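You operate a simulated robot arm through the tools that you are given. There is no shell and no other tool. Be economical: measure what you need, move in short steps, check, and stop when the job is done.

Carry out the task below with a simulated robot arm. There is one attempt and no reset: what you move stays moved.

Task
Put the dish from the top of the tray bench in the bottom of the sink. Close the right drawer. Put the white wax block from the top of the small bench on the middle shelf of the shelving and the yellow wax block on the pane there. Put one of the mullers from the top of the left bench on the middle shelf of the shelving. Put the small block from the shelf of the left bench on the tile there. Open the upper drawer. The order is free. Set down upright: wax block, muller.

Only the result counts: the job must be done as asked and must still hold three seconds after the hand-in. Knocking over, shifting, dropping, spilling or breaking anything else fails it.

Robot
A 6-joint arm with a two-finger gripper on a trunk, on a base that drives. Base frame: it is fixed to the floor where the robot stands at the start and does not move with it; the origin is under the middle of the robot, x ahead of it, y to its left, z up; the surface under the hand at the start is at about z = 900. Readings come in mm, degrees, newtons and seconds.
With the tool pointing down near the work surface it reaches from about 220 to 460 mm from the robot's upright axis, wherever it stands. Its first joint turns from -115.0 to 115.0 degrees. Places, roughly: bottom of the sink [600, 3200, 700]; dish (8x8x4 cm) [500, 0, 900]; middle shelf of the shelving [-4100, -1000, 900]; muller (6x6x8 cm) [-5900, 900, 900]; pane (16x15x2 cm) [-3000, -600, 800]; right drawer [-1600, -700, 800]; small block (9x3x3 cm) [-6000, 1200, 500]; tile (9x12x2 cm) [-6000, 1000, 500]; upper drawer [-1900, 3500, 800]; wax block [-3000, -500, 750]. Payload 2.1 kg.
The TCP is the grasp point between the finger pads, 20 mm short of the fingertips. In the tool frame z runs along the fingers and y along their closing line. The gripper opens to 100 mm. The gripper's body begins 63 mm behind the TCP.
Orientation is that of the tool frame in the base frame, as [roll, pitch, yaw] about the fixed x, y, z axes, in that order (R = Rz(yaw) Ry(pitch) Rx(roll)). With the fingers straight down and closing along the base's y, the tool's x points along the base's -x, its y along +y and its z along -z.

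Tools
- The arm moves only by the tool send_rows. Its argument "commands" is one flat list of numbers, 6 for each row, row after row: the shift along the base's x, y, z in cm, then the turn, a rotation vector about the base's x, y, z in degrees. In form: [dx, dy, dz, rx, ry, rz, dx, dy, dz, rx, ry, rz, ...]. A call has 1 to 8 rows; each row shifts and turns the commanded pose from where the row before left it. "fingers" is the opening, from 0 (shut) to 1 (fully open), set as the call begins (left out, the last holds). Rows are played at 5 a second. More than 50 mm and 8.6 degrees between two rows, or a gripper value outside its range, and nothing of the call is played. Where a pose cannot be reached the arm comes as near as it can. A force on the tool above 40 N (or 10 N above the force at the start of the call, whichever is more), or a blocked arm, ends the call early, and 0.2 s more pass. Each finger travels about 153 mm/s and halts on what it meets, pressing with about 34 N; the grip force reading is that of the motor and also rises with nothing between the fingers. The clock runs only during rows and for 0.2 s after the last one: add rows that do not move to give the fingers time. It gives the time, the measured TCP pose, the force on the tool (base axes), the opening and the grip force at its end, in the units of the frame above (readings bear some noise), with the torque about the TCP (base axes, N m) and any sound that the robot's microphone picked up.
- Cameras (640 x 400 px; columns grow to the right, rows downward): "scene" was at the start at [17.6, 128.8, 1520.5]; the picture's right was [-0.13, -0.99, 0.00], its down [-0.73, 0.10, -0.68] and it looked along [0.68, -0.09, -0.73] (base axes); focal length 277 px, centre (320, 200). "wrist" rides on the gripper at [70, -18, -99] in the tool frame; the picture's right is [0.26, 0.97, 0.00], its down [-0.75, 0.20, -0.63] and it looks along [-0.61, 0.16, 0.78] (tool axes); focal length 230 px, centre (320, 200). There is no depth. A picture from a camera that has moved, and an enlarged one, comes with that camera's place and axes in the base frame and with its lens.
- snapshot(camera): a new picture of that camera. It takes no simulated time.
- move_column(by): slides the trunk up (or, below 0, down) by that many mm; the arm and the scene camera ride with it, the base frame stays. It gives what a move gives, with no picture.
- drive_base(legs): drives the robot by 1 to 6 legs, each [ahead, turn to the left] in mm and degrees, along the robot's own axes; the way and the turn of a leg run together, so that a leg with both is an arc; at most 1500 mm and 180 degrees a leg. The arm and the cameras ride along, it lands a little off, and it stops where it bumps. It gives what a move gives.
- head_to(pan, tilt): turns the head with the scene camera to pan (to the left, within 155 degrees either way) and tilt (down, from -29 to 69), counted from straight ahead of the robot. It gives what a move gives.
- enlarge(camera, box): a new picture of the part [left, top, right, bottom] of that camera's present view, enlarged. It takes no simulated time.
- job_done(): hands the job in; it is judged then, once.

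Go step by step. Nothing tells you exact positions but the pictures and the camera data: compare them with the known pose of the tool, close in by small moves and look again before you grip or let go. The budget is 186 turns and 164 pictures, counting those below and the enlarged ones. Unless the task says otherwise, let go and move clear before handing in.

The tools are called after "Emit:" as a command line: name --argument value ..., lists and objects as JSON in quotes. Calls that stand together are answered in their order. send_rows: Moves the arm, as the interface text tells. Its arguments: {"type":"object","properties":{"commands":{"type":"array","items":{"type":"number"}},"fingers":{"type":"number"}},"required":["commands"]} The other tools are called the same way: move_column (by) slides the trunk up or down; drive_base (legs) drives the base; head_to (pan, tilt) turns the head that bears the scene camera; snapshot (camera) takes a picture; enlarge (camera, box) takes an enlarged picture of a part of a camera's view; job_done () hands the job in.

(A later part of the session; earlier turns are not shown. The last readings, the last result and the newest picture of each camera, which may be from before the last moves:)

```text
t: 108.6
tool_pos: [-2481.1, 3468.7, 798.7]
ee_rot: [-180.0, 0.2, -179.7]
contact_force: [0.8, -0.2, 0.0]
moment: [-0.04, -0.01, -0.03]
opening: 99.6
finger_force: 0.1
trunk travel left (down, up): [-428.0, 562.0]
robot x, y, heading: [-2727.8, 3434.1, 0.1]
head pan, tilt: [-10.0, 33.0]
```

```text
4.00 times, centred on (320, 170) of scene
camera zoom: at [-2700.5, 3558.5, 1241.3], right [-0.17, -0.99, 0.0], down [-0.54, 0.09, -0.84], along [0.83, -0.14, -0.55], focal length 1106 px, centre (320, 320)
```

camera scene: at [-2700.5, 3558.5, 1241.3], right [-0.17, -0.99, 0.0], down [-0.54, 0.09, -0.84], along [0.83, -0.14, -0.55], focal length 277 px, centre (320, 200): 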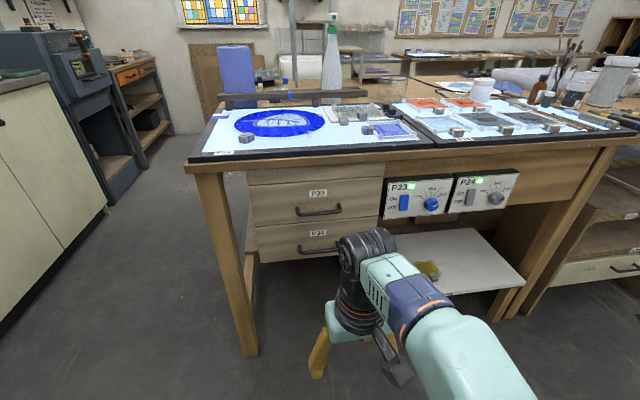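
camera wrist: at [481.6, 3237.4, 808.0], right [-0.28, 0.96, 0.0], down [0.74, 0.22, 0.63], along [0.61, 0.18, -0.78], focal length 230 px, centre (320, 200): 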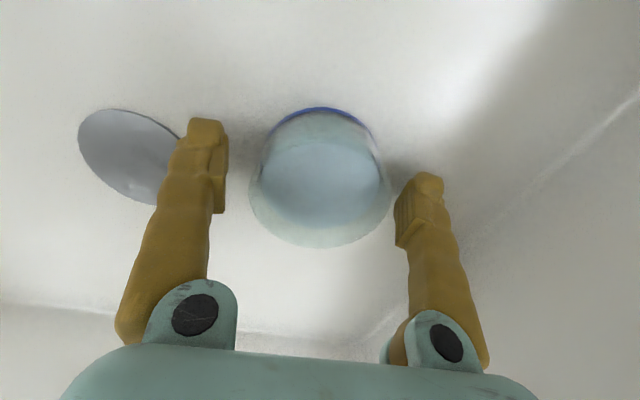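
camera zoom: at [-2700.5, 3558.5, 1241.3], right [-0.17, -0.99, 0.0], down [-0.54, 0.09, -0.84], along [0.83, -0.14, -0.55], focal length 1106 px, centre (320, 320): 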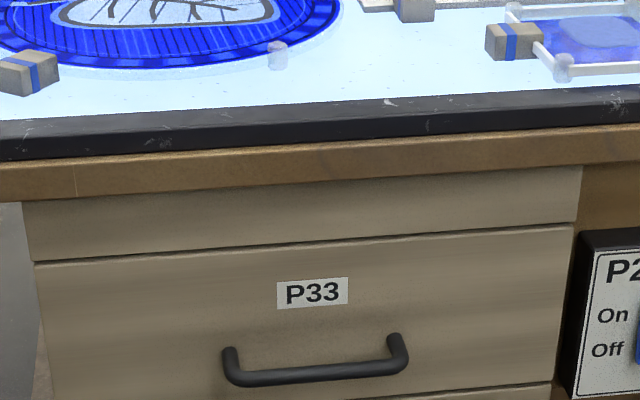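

The handle bar is at about (-2058, 3450, 768). I'll pitch the tool from down to horizontal (pointing +x) while moving it ahead to x≈-2150.

Emit:
send_rows --commands '[3, 0, 0, 0, -8.2, 0, 3, 0, 0, 0, -8.2, 0, 3, 0, 0, 0, -8.2, 0, 3, 0, 0, 0, -8.2, 0, 3, 0, 0, 0, -8.2, 0, 3, 0, 0, 0, -8.2, 0]' --fingers 0.6

Emit:
send_rows --commands '[3, -0.3, -0.6, 0, -8.2, 0, 3, -0.3, -0.6, 0, -8.2, 0, 3, -0.3, -0.6, 0, -8.2, 0, 3, -0.3, -0.6, 0, -8.2, 0, 3, -0.3, -0.6, 0, -8, 0, 0, 0, 0, 0, 0, 0]'

Emit:
snapshot --camera "scene"

```text
t: 110.0
tool_pos: [-2301.9, 3467.7, 799.5]
ee_rot: [-179.6, 49.5, -179.4]
contact_force: [0.3, 0.5, -0.4]
moment: [0.04, 0.01, 0.0]
opening: 59.7
finger_force: 0.0
trunk travel left (down, up): [-428.0, 562.0]
robot x, y, heading: [-2728.8, 3437.6, 0.0]
head pan, tilt: [-10.0, 33.0]
```

```text
t: 111.4
tool_pos: [-2182.5, 3461.1, 772.6]
ee_rot: [-172.8, 82.3, -176.7]
contact_force: [0.6, -0.2, -0.6]
moment: [-0.02, -0.02, 0.03]
opening: 60.1
finger_force: 0.0
out of reach, approached as far as the arm can: row 1, 2, 4, 5
trunk travel left (down, up): [-428.0, 562.0]
robot x, y, heading: [-2728.5, 3434.1, 0.2]
head pan, tilt: [-10.0, 33.0]
```

```text
127 pictures are left
camera scene: at [-2700.7, 3558.3, 1241.4], right [-0.17, -0.99, 0.0], down [-0.54, 0.09, -0.84], along [0.83, -0.14, -0.54], focal length 277 px, centre (320, 200)
```

scene: 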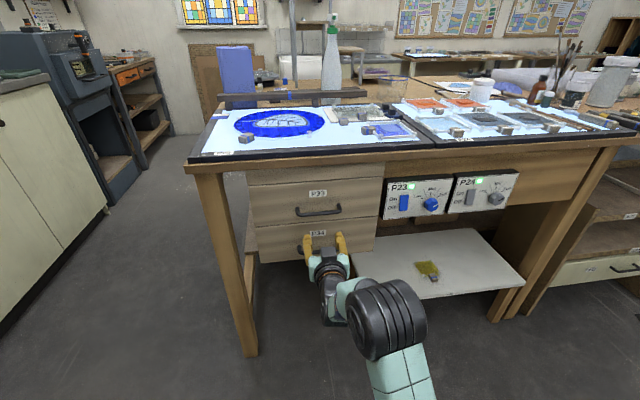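

The arm reached its limit at that extension. I'll draw back 5 cm, then roll the tool 90° so that the fingers close vertically.

Emit:
send_rows --commands '[-4, 0, 0, 0, 0, 0, -2, 0, 0, 0, 0, 0, 0, 0, 0, 0, 0, 0]'

Emit:
send_rows --commands '[0, 0, 0, 8.2, 0, 0, 0, 0, 0, 8.2, 0, 0, 0, 0, 0, 8.2, 0, 0, 0, 0, 0, 8.2, 0, 0, 0, 0, 0, 8.2, 0, 0, 0, 0, 0, 8.2, 0, 0]'

Emit:
send_rows --commands '[0, 0, 0, 8.2, 0, 0, 0, 0, 0, 8.2, 0, 0, 0, 0, 0, 8.2, 0, 0, 0, 0, 0, 8.2, 0, 0, 0, 0, 0, 8, 0, 0, 0, 0, 0, 0, 0, 0]'

Emit:
snapshot --camera "scene"

Emit:
snapshot --camera "wrist"

```text
t: 112.2
tool_pos: [-2238.7, 3459.8, 776.8]
ee_rot: [-168.8, 81.9, -172.5]
contact_force: [-0.4, 1.3, -0.2]
moment: [0.0, 0.01, 0.01]
opening: 60.0
finger_force: 0.0
out of reach, approached as far as the arm can: row 2
trunk travel left (down, up): [-428.0, 562.0]
robot x, y, heading: [-2723.4, 3433.6, -0.0]
head pan, tilt: [-10.0, 33.0]
```

```text
t: 113.6
tool_pos: [-2238.9, 3460.0, 776.2]
ee_rot: [-168.7, 82.0, -172.5]
contact_force: [-0.2, -0.5, 0.3]
moment: [0.0, 0.03, -0.01]
opening: 59.9
finger_force: 0.2
out of reach, approached as far as the arm can: row 1, 2, 3, 4, 5, 6
trunk travel left (down, up): [-428.0, 562.0]
robot x, y, heading: [-2726.8, 3430.6, 0.4]
head pan, tilt: [-10.0, 33.0]
```

```text
t: 115.0
tool_pos: [-2238.3, 3459.3, 778.4]
ee_rot: [-168.8, 81.9, -172.5]
contact_force: [0.1, -0.7, -0.5]
moment: [-0.01, 0.0, 0.0]
opening: 60.0
finger_force: 0.1
out of reach, approached as far as the arm can: row 1, 2, 3, 4, 5
trunk travel left (down, up): [-428.0, 562.0]
robot x, y, heading: [-2722.7, 3433.9, 0.3]
head pan, tilt: [-10.0, 33.0]
```

```text
126 pictures are left
camera scene: at [-2700.5, 3558.4, 1241.3], right [-0.17, -0.99, 0.0], down [-0.54, 0.09, -0.84], along [0.83, -0.14, -0.54], focal length 277 px, centre (320, 200)
```

scene: 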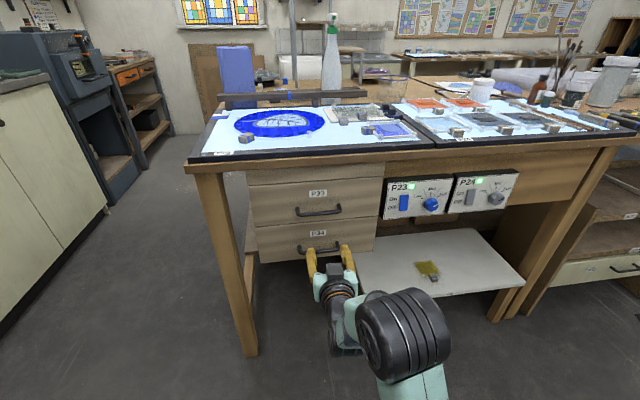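

```text
125 pictures are left
camera wrist: at [-2346.7, 3446.5, 723.2], right [0.02, 0.96, -0.28], down [-0.51, 0.25, 0.82], along [0.86, 0.12, 0.49], focal length 230 px, centre (320, 200)
```

wrist: 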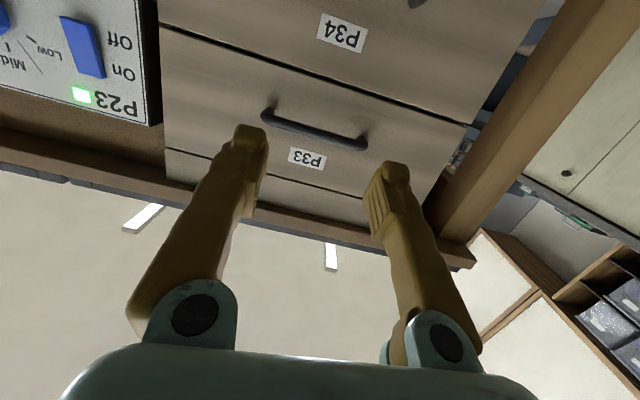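

The roll that way is blocked. I'll try rolling the other way and see how the wrist responds.

Emit:
send_rows --commands '[-1, 0, 0, -8.2, 0, 0, -1, 0, 0, -8.2, 0, 0, -1, 0, 0, -8.2, 0, 0, -1, 0, 0, -8.2, 0, 0, -1, 0, 0, -8.2, 0, 0]'

```text
t: 116.2
tool_pos: [-2281.3, 3462.3, 777.4]
ee_rot: [-95.1, 47.1, -101.8]
contact_force: [0.9, -1.0, 0.4]
moment: [-0.02, -0.02, 0.0]
opening: 60.0
finger_force: 0.1
out of reach, approached as far as the arm can: row 5
trunk travel left (down, up): [-428.0, 562.0]
robot x, y, heading: [-2725.4, 3438.6, 0.1]
head pan, tilt: [-10.0, 33.0]
```

Rolling this way works (now −43°). I'll continue.

Emit:
send_rows --commands '[0, 0, 0, -8.2, 0, 0, 0, 0, 0, -8.2, 0, 0, 0, 0, 0, -8.2, 0, 0, 0, 0, 0, 0, 0, 0]'

Emit:
snapshot --camera "scene"

```text
t: 117.2
tool_pos: [-2280.0, 3463.3, 777.9]
ee_rot: [-89.8, 22.9, -98.7]
contact_force: [0.6, -0.4, -0.6]
moment: [0.02, 0.0, 0.02]
opening: 60.2
finger_force: 0.0
trunk travel left (down, up): [-428.0, 562.0]
robot x, y, heading: [-2726.6, 3434.8, 0.5]
head pan, tilt: [-10.0, 33.0]
```

```text
124 pictures are left
camera scene: at [-2700.5, 3558.4, 1241.3], right [-0.17, -0.99, 0.0], down [-0.54, 0.09, -0.84], along [0.83, -0.14, -0.54], focal length 277 px, centre (320, 200)
```

scene: 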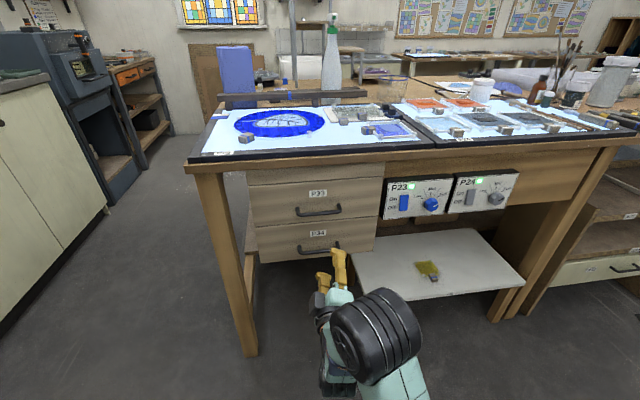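

Nearly there; finishing the roll and squaring the heading.

Emit:
send_rows --commands '[0, 0, 0, -7.6, 0, 2.9, 0, 0, 0, -7.6, 0, 2.9, 0, 0, 0, -7.6, 0, 2.9, 0, 0, 0, 0, 0, 0]'

Emit:
snapshot --camera "scene"

Emit:
snapshot --camera "wrist"

```text
t: 118.2
tool_pos: [-2276.7, 3485.3, 777.4]
ee_rot: [-88.2, 0.4, -89.7]
contact_force: [0.4, -0.2, -0.6]
moment: [-0.01, -0.01, -0.02]
opening: 59.8
finger_force: 0.1
out of reach, approached as far as the arm can: row 2, 3
trunk travel left (down, up): [-428.0, 562.0]
robot x, y, heading: [-2729.3, 3434.4, 0.3]
head pan, tilt: [-10.0, 33.0]
```

```text
123 pictures are left
camera scene: at [-2700.5, 3558.3, 1241.3], right [-0.17, -0.99, 0.0], down [-0.54, 0.09, -0.84], along [0.83, -0.14, -0.54], focal length 277 px, centre (320, 200)
```

scene: 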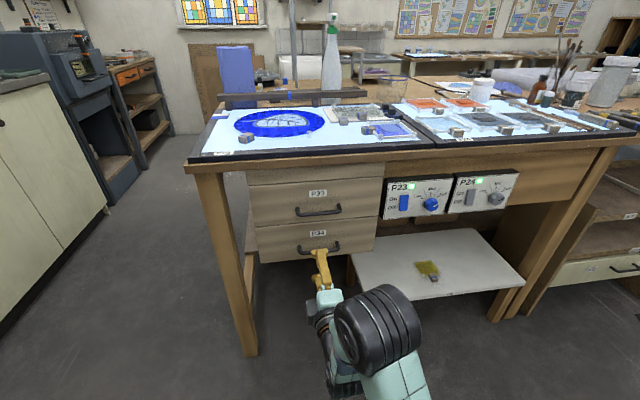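

```text
122 pictures are left
camera wrist: at [-2375.4, 3415.6, 793.2], right [0.03, -0.25, -0.97], down [-0.63, 0.75, -0.22], along [0.78, 0.61, -0.13], focal length 230 px, centre (320, 200)
```

wrist: 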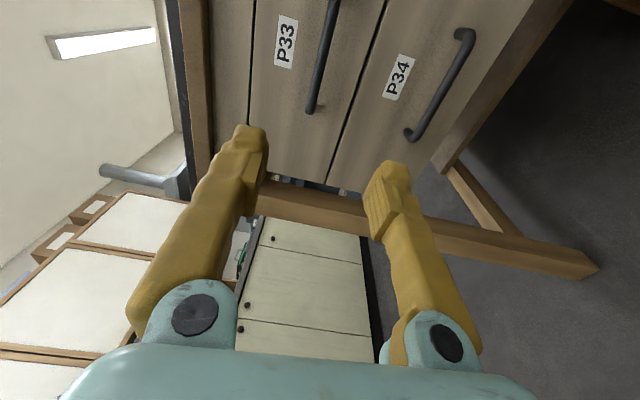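

The tool is now horizontal with vertical closing. Cross-checking the views, the bar is at about (-2080, 3450, 790). I'll raise 13 mm, shift right 2 cm, then drive the base nearer.

Emit:
send_rows --commands '[0, -1, 0.7, 0, 0, 0, 0, -1, 0.6, 0, 0, 0, 0, 0, 0, 0, 0, 0]'

Emit:
drive_base --legs '[[120, 0]]'

Emit:
snapshot --camera "wrist"

Emit:
snapshot --camera "scene"

```text
t: 119.0
tool_pos: [-2275.4, 3485.8, 789.9]
ee_rot: [-88.3, 0.3, -89.8]
contact_force: [0.1, -0.2, 0.0]
moment: [0.01, -0.01, 0.02]
opening: 60.0
finger_force: 0.1
out of reach, approached as far as the arm can: row 1, 2
trunk travel left (down, up): [-428.0, 562.0]
robot x, y, heading: [-2727.9, 3433.7, 0.7]
head pan, tilt: [-10.0, 33.0]
```

```text
t: 120.2
tool_pos: [-2151.4, 3485.5, 789.7]
ee_rot: [-88.3, 0.4, -89.9]
contact_force: [0.7, -0.2, -0.6]
moment: [-0.02, -0.04, -0.01]
opening: 60.4
finger_force: 0.0
trunk travel left (down, up): [-428.0, 562.0]
robot x, y, heading: [-2603.5, 3431.4, -0.0]
head pan, tilt: [-10.0, 33.0]
```

```text
121 pictures are left
camera wrist: at [-2250.5, 3415.4, 805.8], right [0.03, -0.25, -0.97], down [-0.62, 0.75, -0.21], along [0.78, 0.61, -0.13], focal length 230 px, centre (320, 200)
```

wrist: 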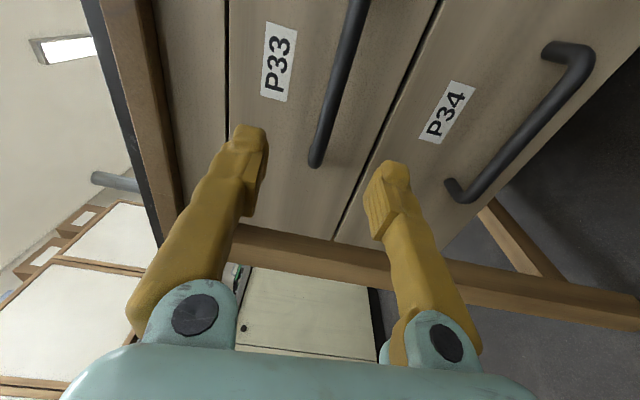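

```text
120 pictures are left
camera scene: at [-2576.1, 3558.8, 1241.3], right [-0.17, -0.99, 0.0], down [-0.54, 0.09, -0.84], along [0.83, -0.14, -0.55], focal length 277 px, centre (320, 200)
```

scene: 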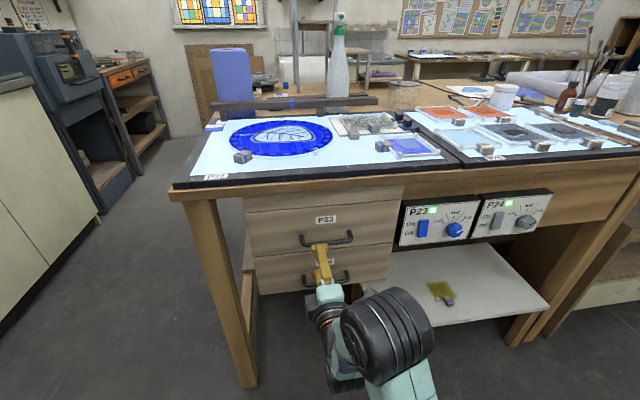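

The bar's left end is near y=3500, so I'd like the fingers about 25 mm further right. I'll turn the base 3° right and drive up the rest.

Emit:
drive_base --legs '[[0, -3.5], [30, 0]]'

Emit:
snapshot --camera "wrist"

Emit:
enlarge --camera "scene" --box '[240, 190, 400, 290]'

```text
t: 121.5
tool_pos: [-2118.9, 3456.8, 789.9]
ee_rot: [-88.3, 0.4, -93.4]
contact_force: [-0.1, 0.1, 0.0]
moment: [0.01, 0.01, 0.0]
opening: 60.1
finger_force: 0.2
trunk travel left (down, up): [-428.0, 562.0]
robot x, y, heading: [-2572.5, 3433.1, -3.5]
head pan, tilt: [-10.0, 33.0]
```

```text
119 pictures are left
camera wrist: at [-2222.4, 3392.4, 805.7], right [0.01, -0.25, -0.97], down [-0.58, 0.79, -0.21], along [0.82, 0.56, -0.13], focal length 230 px, centre (320, 200)
```

wrist: 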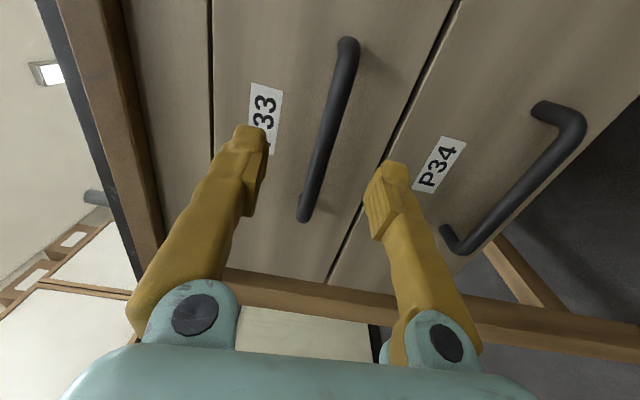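

```text
4.00 times, centred on (320, 240) of scene
camera zoom: at [-2538.6, 3555.1, 1241.3], right [-0.23, -0.97, 0.0], down [-0.53, 0.13, -0.84], along [0.82, -0.19, -0.55], focal length 1106 px, centre (320, 40)
```

zoom: 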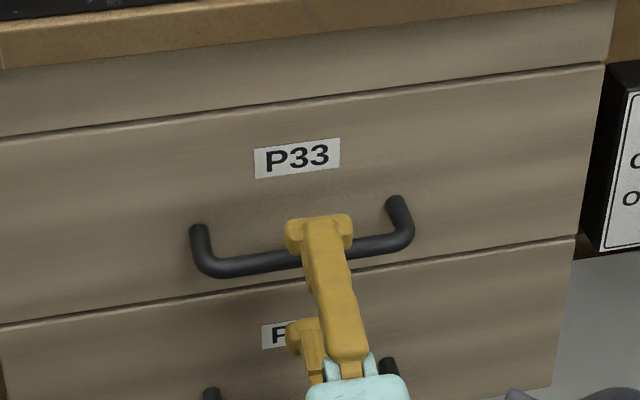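

The bar lies between the fingers in height and is centred. Driving ahead 32 mm more.

Emit:
drive_base --legs '[[32, 0]]'

Emit:
snapshot --camera "wrist"

Emit:
enlarge --camera "scene" --box '[240, 190, 400, 290]'

```text
t: 122.3
tool_pos: [-2085.9, 3453.4, 788.7]
ee_rot: [-88.3, 0.4, -93.4]
contact_force: [-0.3, -0.1, -0.2]
moment: [-0.02, 0.02, 0.01]
opening: 59.7
finger_force: 0.0
trunk travel left (down, up): [-428.0, 562.0]
robot x, y, heading: [-2539.0, 3433.2, -3.2]
head pan, tilt: [-10.0, 33.0]
```

```text
117 pictures are left
camera wrist: at [-2190.1, 3390.4, 805.7], right [0.01, -0.25, -0.97], down [-0.58, 0.79, -0.21], along [0.82, 0.56, -0.13], focal length 230 px, centre (320, 200)
```

wrist: 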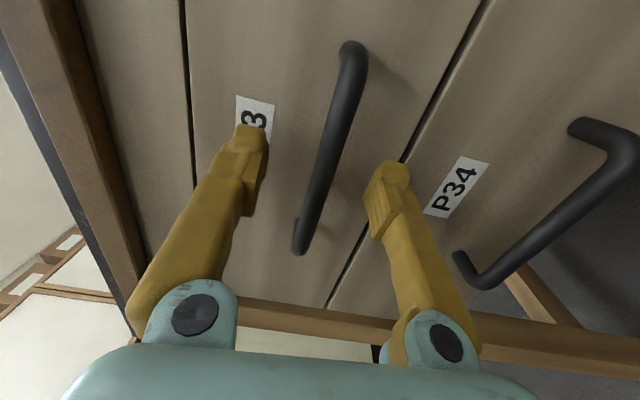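

```text
4.00 times, centred on (320, 240) of scene
camera zoom: at [-2506.3, 3553.3, 1241.3], right [-0.23, -0.97, 0.0], down [-0.53, 0.13, -0.84], along [0.82, -0.19, -0.55], focal length 1106 px, centre (320, 40)
```

zoom: 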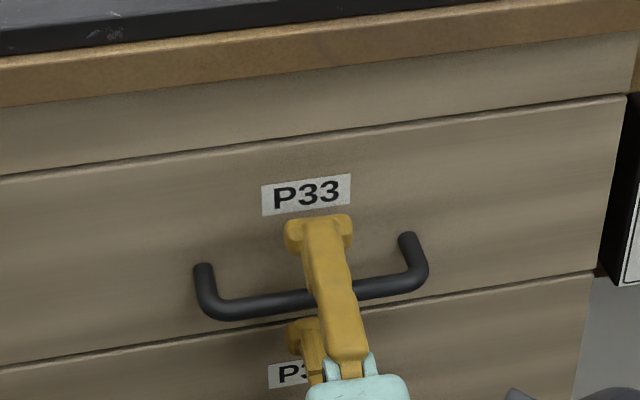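

The bar now lies at the grasp point between the pads. Closing.

Emit:
send_rows --commands '[0, 0, 0, 0, 0, 0, 0, 0, 0, 0, 0, 0, 0, 0, 0, 0, 0, 0]' --fingers 0

Emit:
snapshot --camera "wrist"

```text
t: 123.2
tool_pos: [-2087.5, 3454.1, 790.3]
ee_rot: [-88.4, 0.3, -93.4]
contact_force: [-1.7, -0.6, -2.3]
moment: [0.02, 0.0, -0.03]
opening: 9.0
finger_force: 35.9
trunk travel left (down, up): [-428.0, 562.0]
robot x, y, heading: [-2542.0, 3434.5, -3.2]
head pan, tilt: [-10.0, 33.0]
```

```text
115 pictures are left
camera wrist: at [-2190.7, 3390.4, 805.8], right [0.01, -0.25, -0.97], down [-0.58, 0.79, -0.21], along [0.82, 0.56, -0.13], focal length 230 px, centre (320, 200)
```

wrist: 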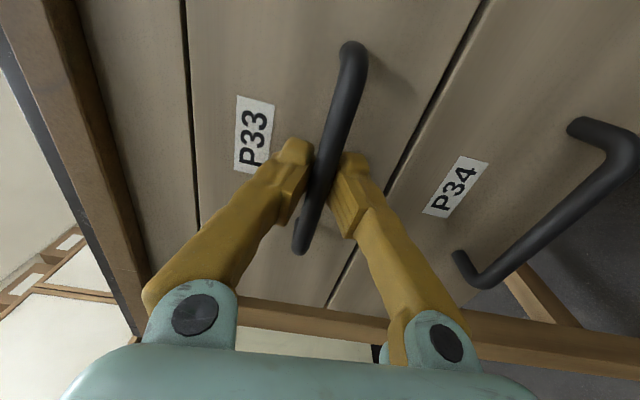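

The bar is gripped. I'll pull by driving back.

Emit:
drive_base --legs '[[-100, 0]]'

Emit:
snapshot --camera "scene"

```text
t: 124.3
tool_pos: [-2185.3, 3455.6, 790.1]
ee_rot: [-88.3, 0.5, -93.5]
contact_force: [-0.8, -10.6, -1.7]
moment: [-0.13, 0.02, -0.44]
opening: 5.9
finger_force: 32.5
trunk travel left (down, up): [-428.0, 562.0]
robot x, y, heading: [-2636.7, 3437.4, -3.4]
head pan, tilt: [-10.0, 33.0]
```

```text
114 pictures are left
camera scene: at [-2605.1, 3555.9, 1241.7], right [-0.23, -0.97, 0.0], down [-0.53, 0.13, -0.84], along [0.82, -0.19, -0.55], focal length 277 px, centre (320, 200)
```

scene: 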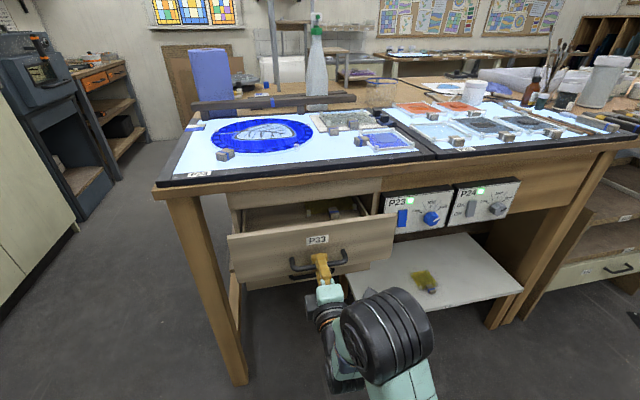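

The drawer slides open (100 mm so far). Let me check the grip before pulling further.

Emit:
snapshot --camera "wrist"

```text
113 pictures are left
camera wrist: at [-2289.0, 3393.8, 805.8], right [0.01, -0.25, -0.97], down [-0.58, 0.79, -0.21], along [0.82, 0.56, -0.13], focal length 230 px, centre (320, 200)
```

wrist: 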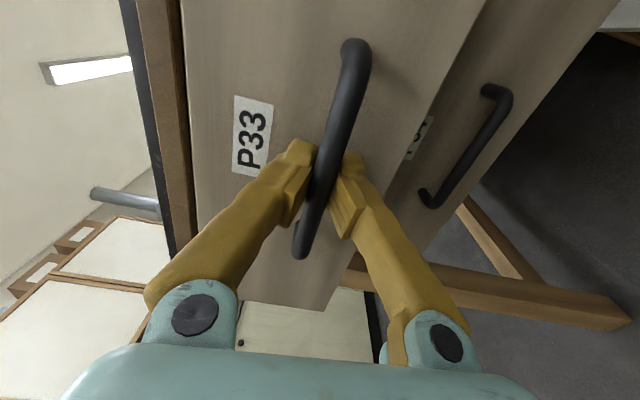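

Grip still good. Pulling another 120 mm, with a slight arc to keep the path straight.

Emit:
drive_base --legs '[[-120, 0.6]]'

Emit:
snapshot --camera "scene"

Emit:
snapshot --camera "wrist"

```text
t: 125.5
tool_pos: [-2306.9, 3463.6, 790.3]
ee_rot: [-88.3, 0.8, -93.3]
contact_force: [1.0, -28.2, -1.8]
moment: [-0.35, 0.02, -0.11]
opening: 6.0
finger_force: 31.6
trunk travel left (down, up): [-428.0, 562.0]
robot x, y, heading: [-2757.0, 3442.7, -3.1]
head pan, tilt: [-10.0, 33.0]
```

```text
112 pictures are left
camera scene: at [-2725.5, 3558.4, 1242.1], right [-0.22, -0.97, -0.01], down [-0.53, 0.13, -0.84], along [0.82, -0.19, -0.55], focal length 277 px, centre (320, 200)
```

scene: 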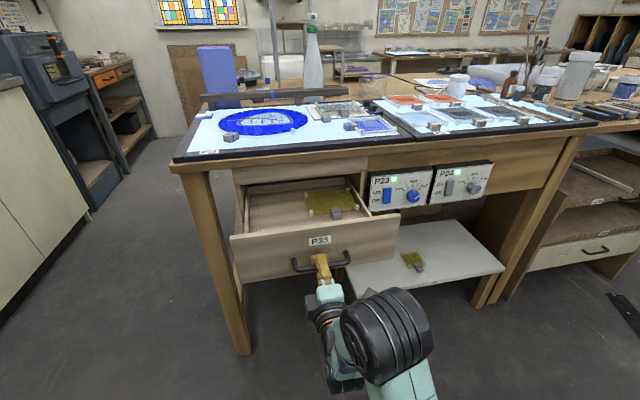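

```text
111 pictures are left
camera wrist: at [-2408.3, 3400.3, 805.6], right [0.02, -0.25, -0.97], down [-0.58, 0.79, -0.21], along [0.81, 0.56, -0.13], focal length 230 px, centre (320, 200)
```

wrist: 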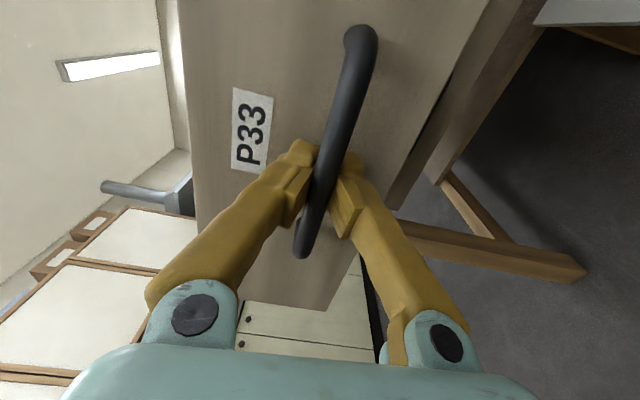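

Open by 220 mm, but a side force has built up. I'll release, regrip and pull a bit further toward its stop.

Emit:
send_rows --commands '[0, 0, 0, 0, 0, 0, 0, 0, 0, 0, 0, 0]' --fingers 0.4

Emit:
send_rows --commands '[0, 0, 0, 0, 0, 0, 0, 0, 0, 0, 0, 0]' --fingers 0

Emit:
drive_base --legs '[[-60, 0]]'

Emit:
snapshot --camera "wrist"

```text
t: 126.1
tool_pos: [-2304.3, 3469.5, 790.8]
ee_rot: [-88.3, 0.5, -93.3]
contact_force: [0.5, 0.2, 0.1]
moment: [0.03, -0.01, 0.01]
opening: 40.1
finger_force: 0.1
trunk travel left (down, up): [-428.0, 562.0]
robot x, y, heading: [-2759.1, 3446.3, -2.8]
head pan, tilt: [-10.0, 33.0]
```

```text
t: 126.7
tool_pos: [-2304.4, 3469.2, 790.4]
ee_rot: [-88.2, 0.4, -93.3]
contact_force: [0.5, 0.0, 0.7]
moment: [-0.18, 0.01, 0.05]
opening: 6.3
finger_force: 31.3
trunk travel left (down, up): [-428.0, 562.0]
robot x, y, heading: [-2757.9, 3445.4, -2.6]
head pan, tilt: [-10.0, 33.0]
```

```text
t: 127.7
tool_pos: [-2366.5, 3469.9, 789.5]
ee_rot: [-88.2, 0.4, -93.4]
contact_force: [-0.6, -7.2, 0.6]
moment: [-0.21, 0.05, -0.36]
opening: 5.6
finger_force: 31.4
trunk travel left (down, up): [-428.0, 562.0]
robot x, y, heading: [-2820.9, 3447.8, -3.2]
head pan, tilt: [-10.0, 33.0]
```

```text
110 pictures are left
camera wrist: at [-2469.0, 3406.2, 805.9], right [0.01, -0.25, -0.97], down [-0.58, 0.79, -0.21], along [0.82, 0.56, -0.13], focal length 230 px, centre (320, 200)
```

wrist: 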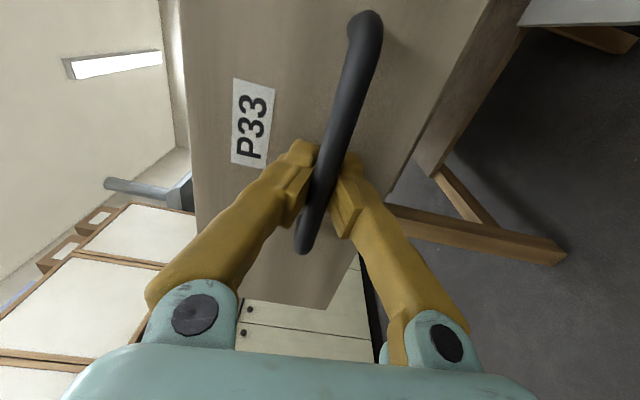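

Opened about 280 mm. I'll release, open the fingers and back away.

Emit:
send_rows --commands '[0, 0, 0, 0, 0, 0, 0, 0, 0, 0, 0, 0]' --fingers 0.6

Emit:
drive_base --legs '[[-150, 0]]'

Emit:
snapshot --camera "scene"

```text
t: 128.3
tool_pos: [-2365.2, 3471.8, 789.5]
ee_rot: [-88.3, 0.4, -93.3]
contact_force: [-0.2, -0.5, 0.1]
moment: [0.0, 0.0, -0.02]
opening: 60.1
finger_force: 0.0
trunk travel left (down, up): [-428.0, 562.0]
robot x, y, heading: [-2814.2, 3445.6, -3.2]
head pan, tilt: [-10.0, 33.0]
```

```text
t: 129.7
tool_pos: [-2514.1, 3478.3, 790.8]
ee_rot: [-88.2, 0.4, -93.6]
contact_force: [0.3, 0.7, 0.3]
moment: [-0.02, 0.0, -0.02]
opening: 59.8
finger_force: 0.0
trunk travel left (down, up): [-428.0, 562.0]
robot x, y, heading: [-2966.1, 3454.0, -3.2]
head pan, tilt: [-10.0, 33.0]
```

```text
109 pictures are left
camera scene: at [-2934.3, 3577.2, 1241.3], right [-0.23, -0.97, 0.0], down [-0.53, 0.12, -0.84], along [0.82, -0.19, -0.54], focal length 277 px, centre (320, 200)
```

scene: 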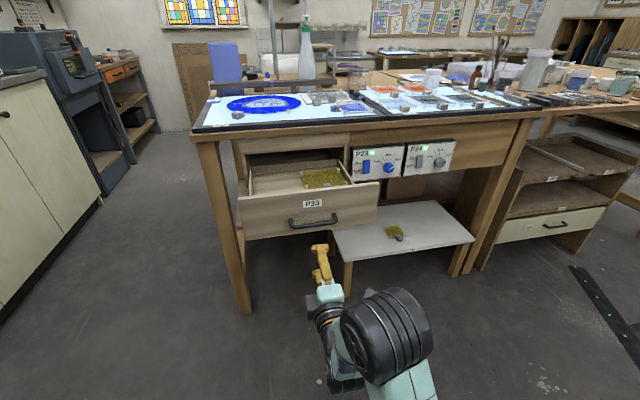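

The upper drawer stays open. Now I'll return the tool to pointing down, drawing it in.

Emit:
send_rows --commands '[-1.5, 0, 1, 0, 8.2, 0, -1.5, 0, 1, 0, 8.2, 0, -1.5, 0, 1, 0, 8.2, 0, -1.5, 0, 1, 0, 8.2, 0, -1.5, 0, 1, 0, 8.2, 0, -1.5, 0, 1, 0, 8.2, 0]'

Emit:
send_rows --commands '[-1.5, 0, 1, 0, 8.2, 0, -1.5, 0, 1, 0, 8.2, 0, -1.5, 0, 1, 0, 8.2, 0, -1.5, 0, 1, 0, 8.2, 0, -1.5, 0, 1, 0, 8, 0, 0, 0, 0, 0, 0, 0]'

Emit:
move_column --by 300

```text
t: 131.1
tool_pos: [-2592.3, 3482.2, 852.4]
ee_rot: [-137.2, -2.4, -92.6]
contact_force: [0.4, -0.4, -0.2]
moment: [-0.01, -0.01, -0.02]
opening: 60.0
finger_force: 0.0
out of reach, approached as far as the arm can: row 1
trunk travel left (down, up): [-428.0, 562.0]
robot x, y, heading: [-2963.2, 3454.4, -3.1]
head pan, tilt: [-10.0, 33.0]
```

```text
t: 132.5
tool_pos: [-2669.1, 3479.6, 899.1]
ee_rot: [-178.2, -3.5, -90.4]
contact_force: [-0.7, 0.5, 0.3]
moment: [-0.02, 0.01, 0.0]
opening: 59.8
finger_force: 0.0
trunk travel left (down, up): [-428.0, 562.0]
robot x, y, heading: [-2966.4, 3454.5, -3.0]
head pan, tilt: [-10.0, 33.0]
```

```text
t: 135.5
tool_pos: [-2668.4, 3479.8, 1200.4]
ee_rot: [-178.2, -3.6, -90.4]
contact_force: [-0.8, -0.2, -0.5]
moment: [-0.01, -0.03, 0.04]
opening: 60.1
finger_force: 0.0
trunk travel left (down, up): [-728.0, 262.0]
robot x, y, heading: [-2967.7, 3456.8, -3.4]
head pan, tilt: [-10.0, 33.0]
```

Straightening the tool and turning it back to its usual yaw.

Emit:
send_rows --commands '[0, 0, 0, 3.6, 1.8, 0, 0, 0, 0, 0, 0, -8.4, 0, 0, 0, 0, 0, -8.4, 0, 0, 0, 0, 0, -8.4, 0, 0, 0, 0, 0, -8.4, 0, 0, 0, 0, 0, -8.4, 0, 0, 0, 0, 0, -8.4]'

Emit:
send_rows --commands '[0, 0, 0, 0, 0, -8.4, 0, 0, 0, 0, 0, -8.4, 0, 0, 0, 0, 0, -8.4, 0, 0, 0, 0, 0, -8.4, 0, 0, 0, 0, 0, -8.4, 0, 0, 0, 0, 0, 0]' --fingers 1.0

Emit:
head_to --pan -120 --tilt 20

Emit:
snapshot --camera "scene"

```text
t: 137.1
tool_pos: [-2668.8, 3479.9, 1194.8]
ee_rot: [-179.9, 0.2, -141.0]
contact_force: [-0.3, 0.4, 0.3]
moment: [-0.01, 0.0, 0.02]
opening: 60.1
finger_force: 0.1
out of reach, approached as far as the arm can: row 1
trunk travel left (down, up): [-728.0, 262.0]
robot x, y, heading: [-2967.9, 3457.9, -3.3]
head pan, tilt: [-10.0, 33.0]
```

```text
t: 138.5
tool_pos: [-2667.8, 3479.8, 1195.8]
ee_rot: [-179.9, 0.1, 177.1]
contact_force: [-0.5, 0.8, 0.1]
moment: [0.03, 0.01, -0.01]
opening: 100.0
finger_force: 0.1
trunk travel left (down, up): [-728.0, 262.0]
robot x, y, heading: [-2969.0, 3457.4, -2.8]
head pan, tilt: [-10.0, 33.0]
```

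```text
t: 140.3
tool_pos: [-2670.0, 3480.6, 1195.4]
ee_rot: [-179.9, 0.1, 177.2]
contact_force: [1.0, 0.9, 0.1]
moment: [-0.04, -0.01, 0.02]
opening: 99.9
finger_force: 0.1
trunk travel left (down, up): [-728.0, 262.0]
robot x, y, heading: [-2967.6, 3453.3, -2.9]
head pan, tilt: [-120.0, 20.0]
```

```text
108 pictures are left
camera scene: at [-3071.2, 3519.4, 1562.1], right [-0.84, 0.55, 0.0], down [0.19, 0.29, -0.94], along [-0.51, -0.79, -0.34], focal length 277 px, centre (320, 200)
```

scene: 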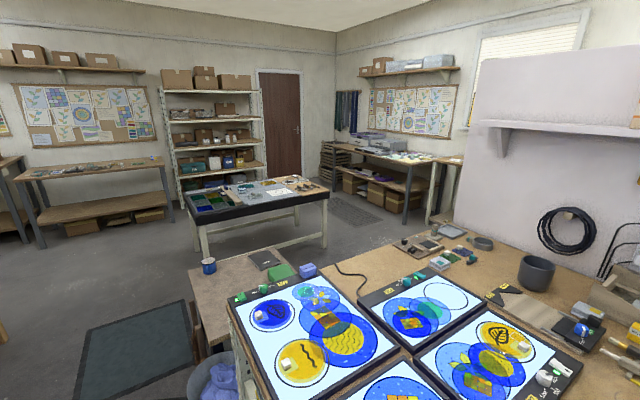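

The way to the left bench: south along x≈-2900, then west at y≈1700. I'll turn south, drive on and look again.

Emit:
drive_base --legs '[[0, -87], [1000, 0]]'

Emit:
head_to --pan 40 --tilt 30

Emit:
snapshot --camera "scene"

Emit:
head_to --pan -30 --tilt 30

Emit:
snapshot --camera "scene"

```text
t: 147.6
tool_pos: [-2899.3, 2496.6, 1208.2]
ee_rot: [-180.0, 2.6, 92.1]
contact_force: [-0.7, -1.7, 2.2]
moment: [0.13, -0.05, 0.01]
opening: 100.2
finger_force: 0.1
trunk travel left (down, up): [-728.0, 262.0]
robot x, y, heading: [-2951.1, 2748.8, -88.7]
head pan, tilt: [-120.0, 20.0]
stopped in leg 2: the robot was blocked; the commanded pose is now the measured one
```

```text
t: 150.1
tool_pos: [-2897.7, 2477.1, 1203.4]
ee_rot: [180.0, 2.0, 92.0]
contact_force: [-0.2, 0.3, -0.8]
moment: [0.02, 0.03, 0.02]
opening: 100.2
finger_force: 0.0
trunk travel left (down, up): [-728.0, 262.0]
robot x, y, heading: [-2950.8, 2742.1, -88.4]
head pan, tilt: [40.0, 30.0]
```

```text
107 pictures are left
camera scene: at [-2751.1, 2740.4, 1546.0], right [-0.75, -0.66, 0.0], down [-0.33, 0.37, -0.87], along [0.57, -0.65, -0.5], focal length 277 px, centre (320, 200)
```

scene: 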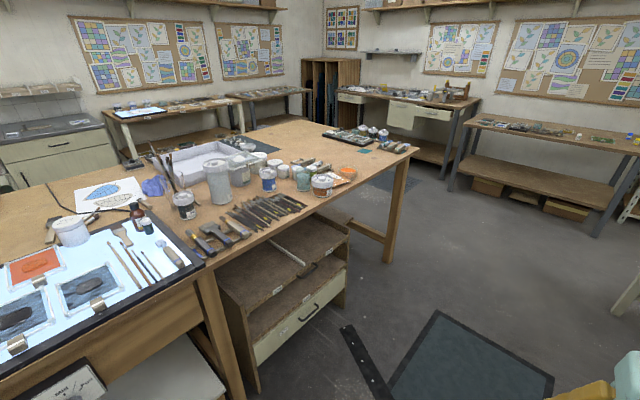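

```text
t: 151.5
tool_pos: [-2898.5, 2478.4, 1203.7]
ee_rot: [179.9, 1.9, 92.0]
contact_force: [-0.5, 0.2, -0.3]
moment: [-0.04, -0.03, 0.0]
opening: 100.0
finger_force: 0.1
trunk travel left (down, up): [-728.0, 262.0]
robot x, y, heading: [-2945.5, 2745.5, -88.6]
head pan, tilt: [-30.0, 30.0]
```

```text
106 pictures are left
camera scene: at [-2854.0, 2729.1, 1546.0], right [-0.88, 0.47, 0.0], down [0.24, 0.44, -0.87], along [-0.41, -0.76, -0.5], focal length 277 px, centre (320, 200)
```

scene: 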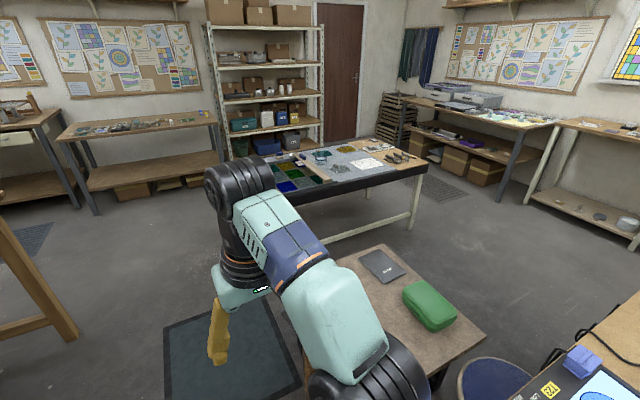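

The base was blocked at y≈2745; I must see what it touched. Looking down around the base.

Emit:
head_to --pan -35 --tilt 65

Emit:
snapshot --camera "scene"

Emit:
head_to --pan -100 --tilt 55

Emit:
snapshot --camera "scene"

```text
t: 152.5
tool_pos: [-2896.8, 2476.8, 1204.2]
ee_rot: [-180.0, 2.0, 92.0]
contact_force: [-1.5, -0.6, -0.1]
moment: [-0.01, 0.02, 0.01]
opening: 100.3
finger_force: 0.1
trunk travel left (down, up): [-728.0, 262.0]
robot x, y, heading: [-2945.7, 2747.8, -88.3]
head pan, tilt: [-35.0, 65.0]
```

```text
105 pictures are left
camera scene: at [-2844.5, 2758.0, 1498.4], right [-0.84, 0.55, 0.0], down [0.5, 0.76, -0.42], along [-0.23, -0.35, -0.91], focal length 277 px, centre (320, 200)
```

scene: 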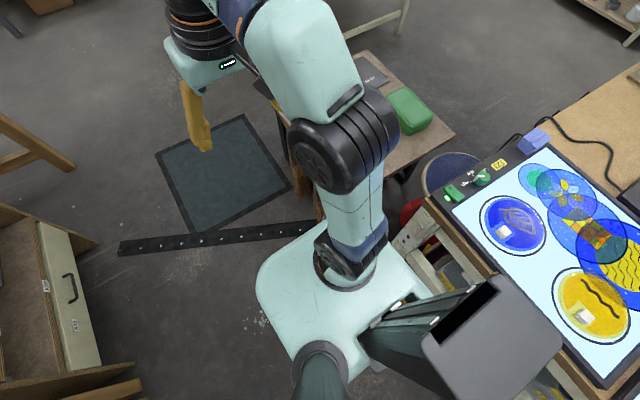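

```text
t: 153.9
tool_pos: [-2897.1, 2477.0, 1204.0]
ee_rot: [180.0, 2.0, 92.0]
contact_force: [0.2, -0.4, -0.3]
moment: [0.03, -0.03, 0.03]
opening: 100.3
finger_force: 0.1
trunk travel left (down, up): [-728.0, 262.0]
robot x, y, heading: [-2946.0, 2742.6, -88.4]
head pan, tilt: [-100.0, 55.0]
```

```text
104 pictures are left
camera scene: at [-2882.5, 2819.1, 1510.0], right [0.14, 0.99, 0.0], down [0.81, -0.12, -0.57], along [-0.57, 0.08, -0.82], focal length 277 px, centre (320, 200)
```

scene: 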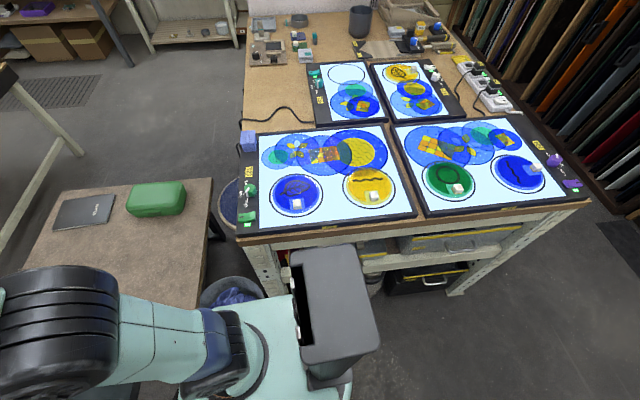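

The base most likely touched the grey bin (blue bag) at its front right. I'll back off and look at it.

Emit:
drive_base --legs '[[-200, 0]]'

Emit:
head_to --pan -45 --tilt 50

Emit:
snapshot --camera "scene"

```text
t: 155.4
tool_pos: [-2904.2, 2675.6, 1203.8]
ee_rot: [-180.0, 1.9, 91.9]
contact_force: [0.0, 0.1, 0.3]
moment: [0.02, 0.01, 0.0]
opening: 99.7
finger_force: 0.1
trunk travel left (down, up): [-728.0, 262.0]
robot x, y, heading: [-2954.6, 2946.5, -88.3]
head pan, tilt: [-100.0, 55.0]
```

```text
t: 156.7
tool_pos: [-2902.3, 2675.7, 1203.6]
ee_rot: [179.9, 1.9, 91.9]
contact_force: [0.3, -0.4, 0.5]
moment: [-0.01, 0.0, 0.02]
opening: 99.6
finger_force: 0.0
trunk travel left (down, up): [-728.0, 262.0]
robot x, y, heading: [-2953.2, 2939.9, -88.6]
head pan, tilt: [-45.0, 50.0]
```

```text
103 pictures are left
camera scene: at [-2869.7, 2951.4, 1516.5], right [-0.73, 0.69, 0.0], down [0.53, 0.56, -0.64], along [-0.44, -0.47, -0.77], focal length 277 px, centre (320, 200)
```

scene: 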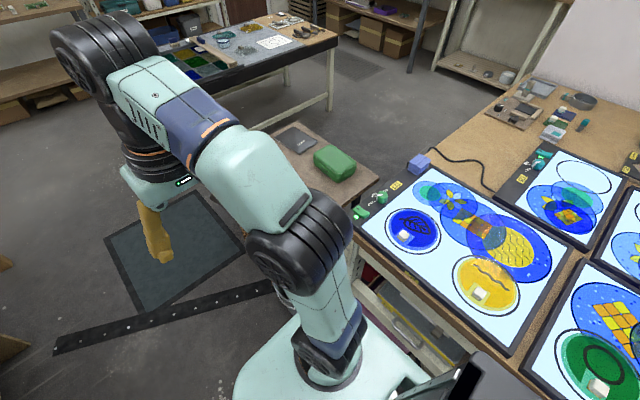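

I'll swing wider to x≈-2650 and go south from there.

Emit:
drive_base --legs '[[0, 45], [430, 0], [0, -45], [450, 0]]'

Emit:
head_to --pan -75 --tilt 40

Emit:
snapshot --camera "scene"

```text
t: 165.7
tool_pos: [-2576.9, 1936.8, 1203.8]
ee_rot: [179.9, 2.0, 92.5]
contact_force: [-0.3, 0.3, -0.6]
moment: [0.04, 0.04, -0.01]
opening: 99.9
finger_force: 0.1
trunk travel left (down, up): [-728.0, 262.0]
robot x, y, heading: [-2633.6, 2201.7, -88.0]
head pan, tilt: [-45.0, 50.0]
```

```text
t: 166.7
tool_pos: [-2577.9, 1936.7, 1204.3]
ee_rot: [-180.0, 2.0, 92.5]
contact_force: [0.0, -0.2, -0.5]
moment: [-0.02, -0.03, 0.0]
opening: 99.7
finger_force: 0.0
trunk travel left (down, up): [-728.0, 262.0]
robot x, y, heading: [-2630.4, 2203.9, -87.9]
head pan, tilt: [-75.0, 40.0]
```

```text
102 pictures are left
camera scene: at [-2575.2, 2243.6, 1530.7], right [-0.3, 0.96, 0.0], down [0.61, 0.19, -0.77], along [-0.73, -0.23, -0.64], focal length 277 px, centre (320, 200)
```

scene: 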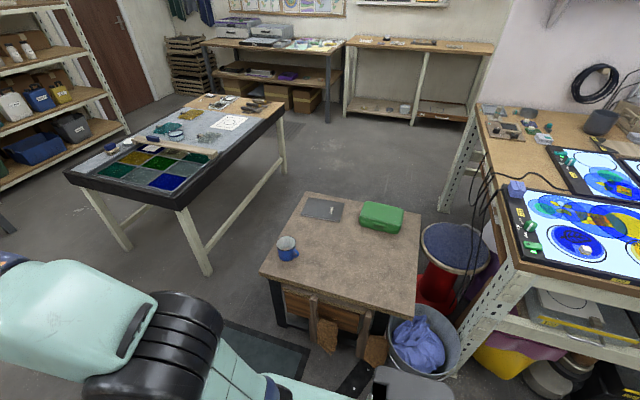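

The bin is upright and the strip on the floor was crossed without trouble. I'll go south to y≈50, then turn west along the south aisle.

Emit:
drive_base --legs '[[1100, 0], [1050, 0], [0, -91.5]]'

Emit:
head_to --pan 50 --tilt 35

Emit:
snapshot --camera "scene"

Emit:
head_to --pan 0 --tilt 25

Emit:
snapshot --camera "scene"

```text
t: 181.2
tool_pos: [-2831.0, 21.6, 1203.9]
ee_rot: [179.9, 2.1, 0.5]
contact_force: [0.2, 0.1, 0.2]
moment: [-0.01, 0.0, 0.01]
opening: 100.1
finger_force: 0.0
trunk travel left (down, up): [-728.0, 262.0]
robot x, y, heading: [-2564.4, 67.9, -179.7]
head pan, tilt: [-75.0, 40.0]
```

```text
t: 183.2
tool_pos: [-2831.7, 23.1, 1204.5]
ee_rot: [180.0, 2.0, 0.3]
contact_force: [-0.7, 0.3, 0.0]
moment: [0.03, -0.03, 0.04]
opening: 100.1
finger_force: 0.0
trunk travel left (down, up): [-728.0, 262.0]
robot x, y, heading: [-2563.6, 67.3, -180.0]
head pan, tilt: [50.0, 35.0]
```

```text
101 pictures are left
camera scene: at [-2560.2, -142.5, 1538.2], right [-0.77, 0.64, 0.0], down [0.37, 0.44, -0.82], along [-0.53, -0.63, -0.57], focal length 277 px, centre (320, 200)
```

scene: 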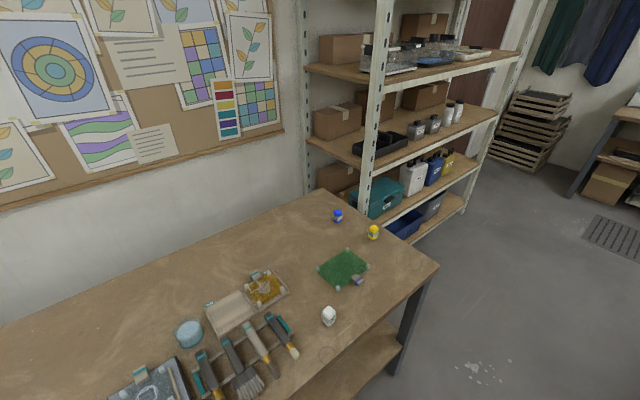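

```text
t: 184.4
tool_pos: [-2832.3, 22.3, 1204.7]
ee_rot: [180.0, 2.0, 0.4]
contact_force: [0.1, -0.6, -0.1]
moment: [0.04, 0.01, 0.02]
opening: 100.1
finger_force: 0.0
trunk travel left (down, up): [-728.0, 262.0]
robot x, y, heading: [-2567.5, 65.2, -179.9]
head pan, tilt: [0.0, 25.0]
```

```text
100 pictures are left
camera scene: at [-2595.8, -75.3, 1554.0], right [0.0, 1.0, 0.0], down [0.42, 0.0, -0.91], along [-0.91, 0.0, -0.42], focal length 277 px, centre (320, 200)
```

scene: 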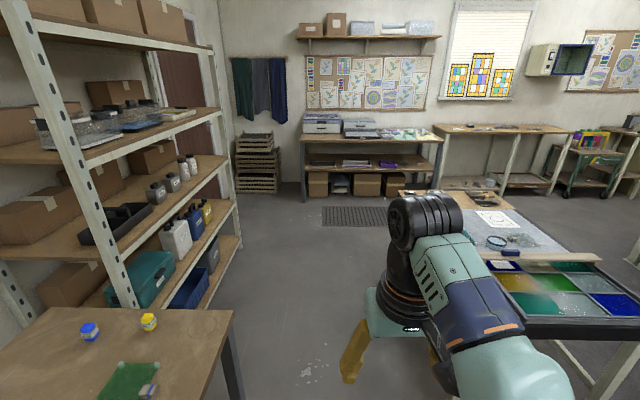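

I see the small bench: white wax near (-2894, -500), green pane near (-3060, -610), yellow wax near (-3276, -660), blue one to leave alone. I'll position in front, facing it.

Emit:
drive_base --legs '[[640, 0], [0, 90], [200, 0]]'

Emit:
head_to --pan 0 --tilt 55

Emit:
snapshot --camera "scene"

Emit:
snapshot --camera "wrist"

```text
t: 193.0
tool_pos: [-3135.4, -400.5, 1204.5]
ee_rot: [180.0, 2.1, 92.0]
contact_force: [-1.1, 0.5, -1.1]
moment: [0.03, 0.01, -0.01]
opening: 100.0
finger_force: 0.1
trunk travel left (down, up): [-728.0, 262.0]
robot x, y, heading: [-3188.1, -134.0, -88.4]
head pan, tilt: [0.0, 25.0]
```

```text
t: 194.0
tool_pos: [-3136.0, -400.4, 1203.2]
ee_rot: [-180.0, 2.1, 92.1]
contact_force: [0.4, 0.2, -0.3]
moment: [0.02, 0.03, -0.01]
opening: 100.1
finger_force: 0.0
trunk travel left (down, up): [-728.0, 262.0]
robot x, y, heading: [-3185.8, -135.1, -88.1]
head pan, tilt: [0.0, 55.0]
```

```text
99 pictures are left
camera scene: at [-3047.5, -141.0, 1510.1], right [-1.0, -0.03, 0.0], down [-0.03, 0.82, -0.57], along [0.02, -0.57, -0.82], focal length 277 px, centre (320, 200)
```

scene: 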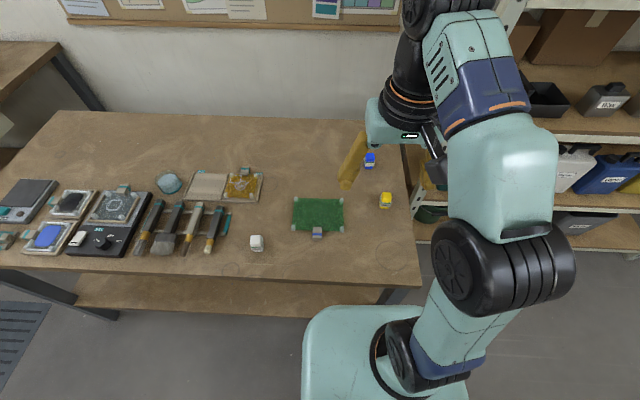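

```text
98 pictures are left
camera wrist: at [-3156.5, -327.8, 1301.2], right [0.96, 0.29, -0.01], down [0.23, -0.72, 0.66], along [0.19, -0.63, -0.75], focal length 230 px, centre (320, 200)
```

wrist: 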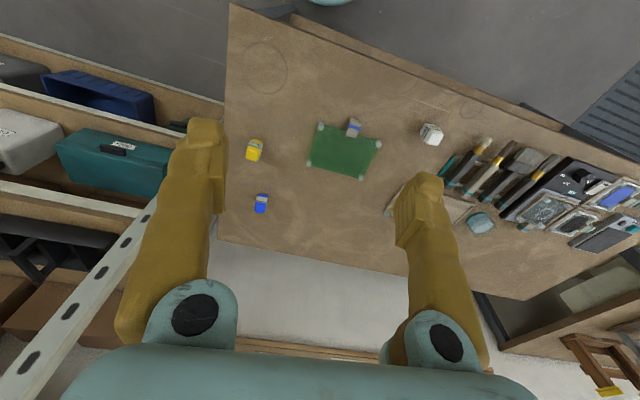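

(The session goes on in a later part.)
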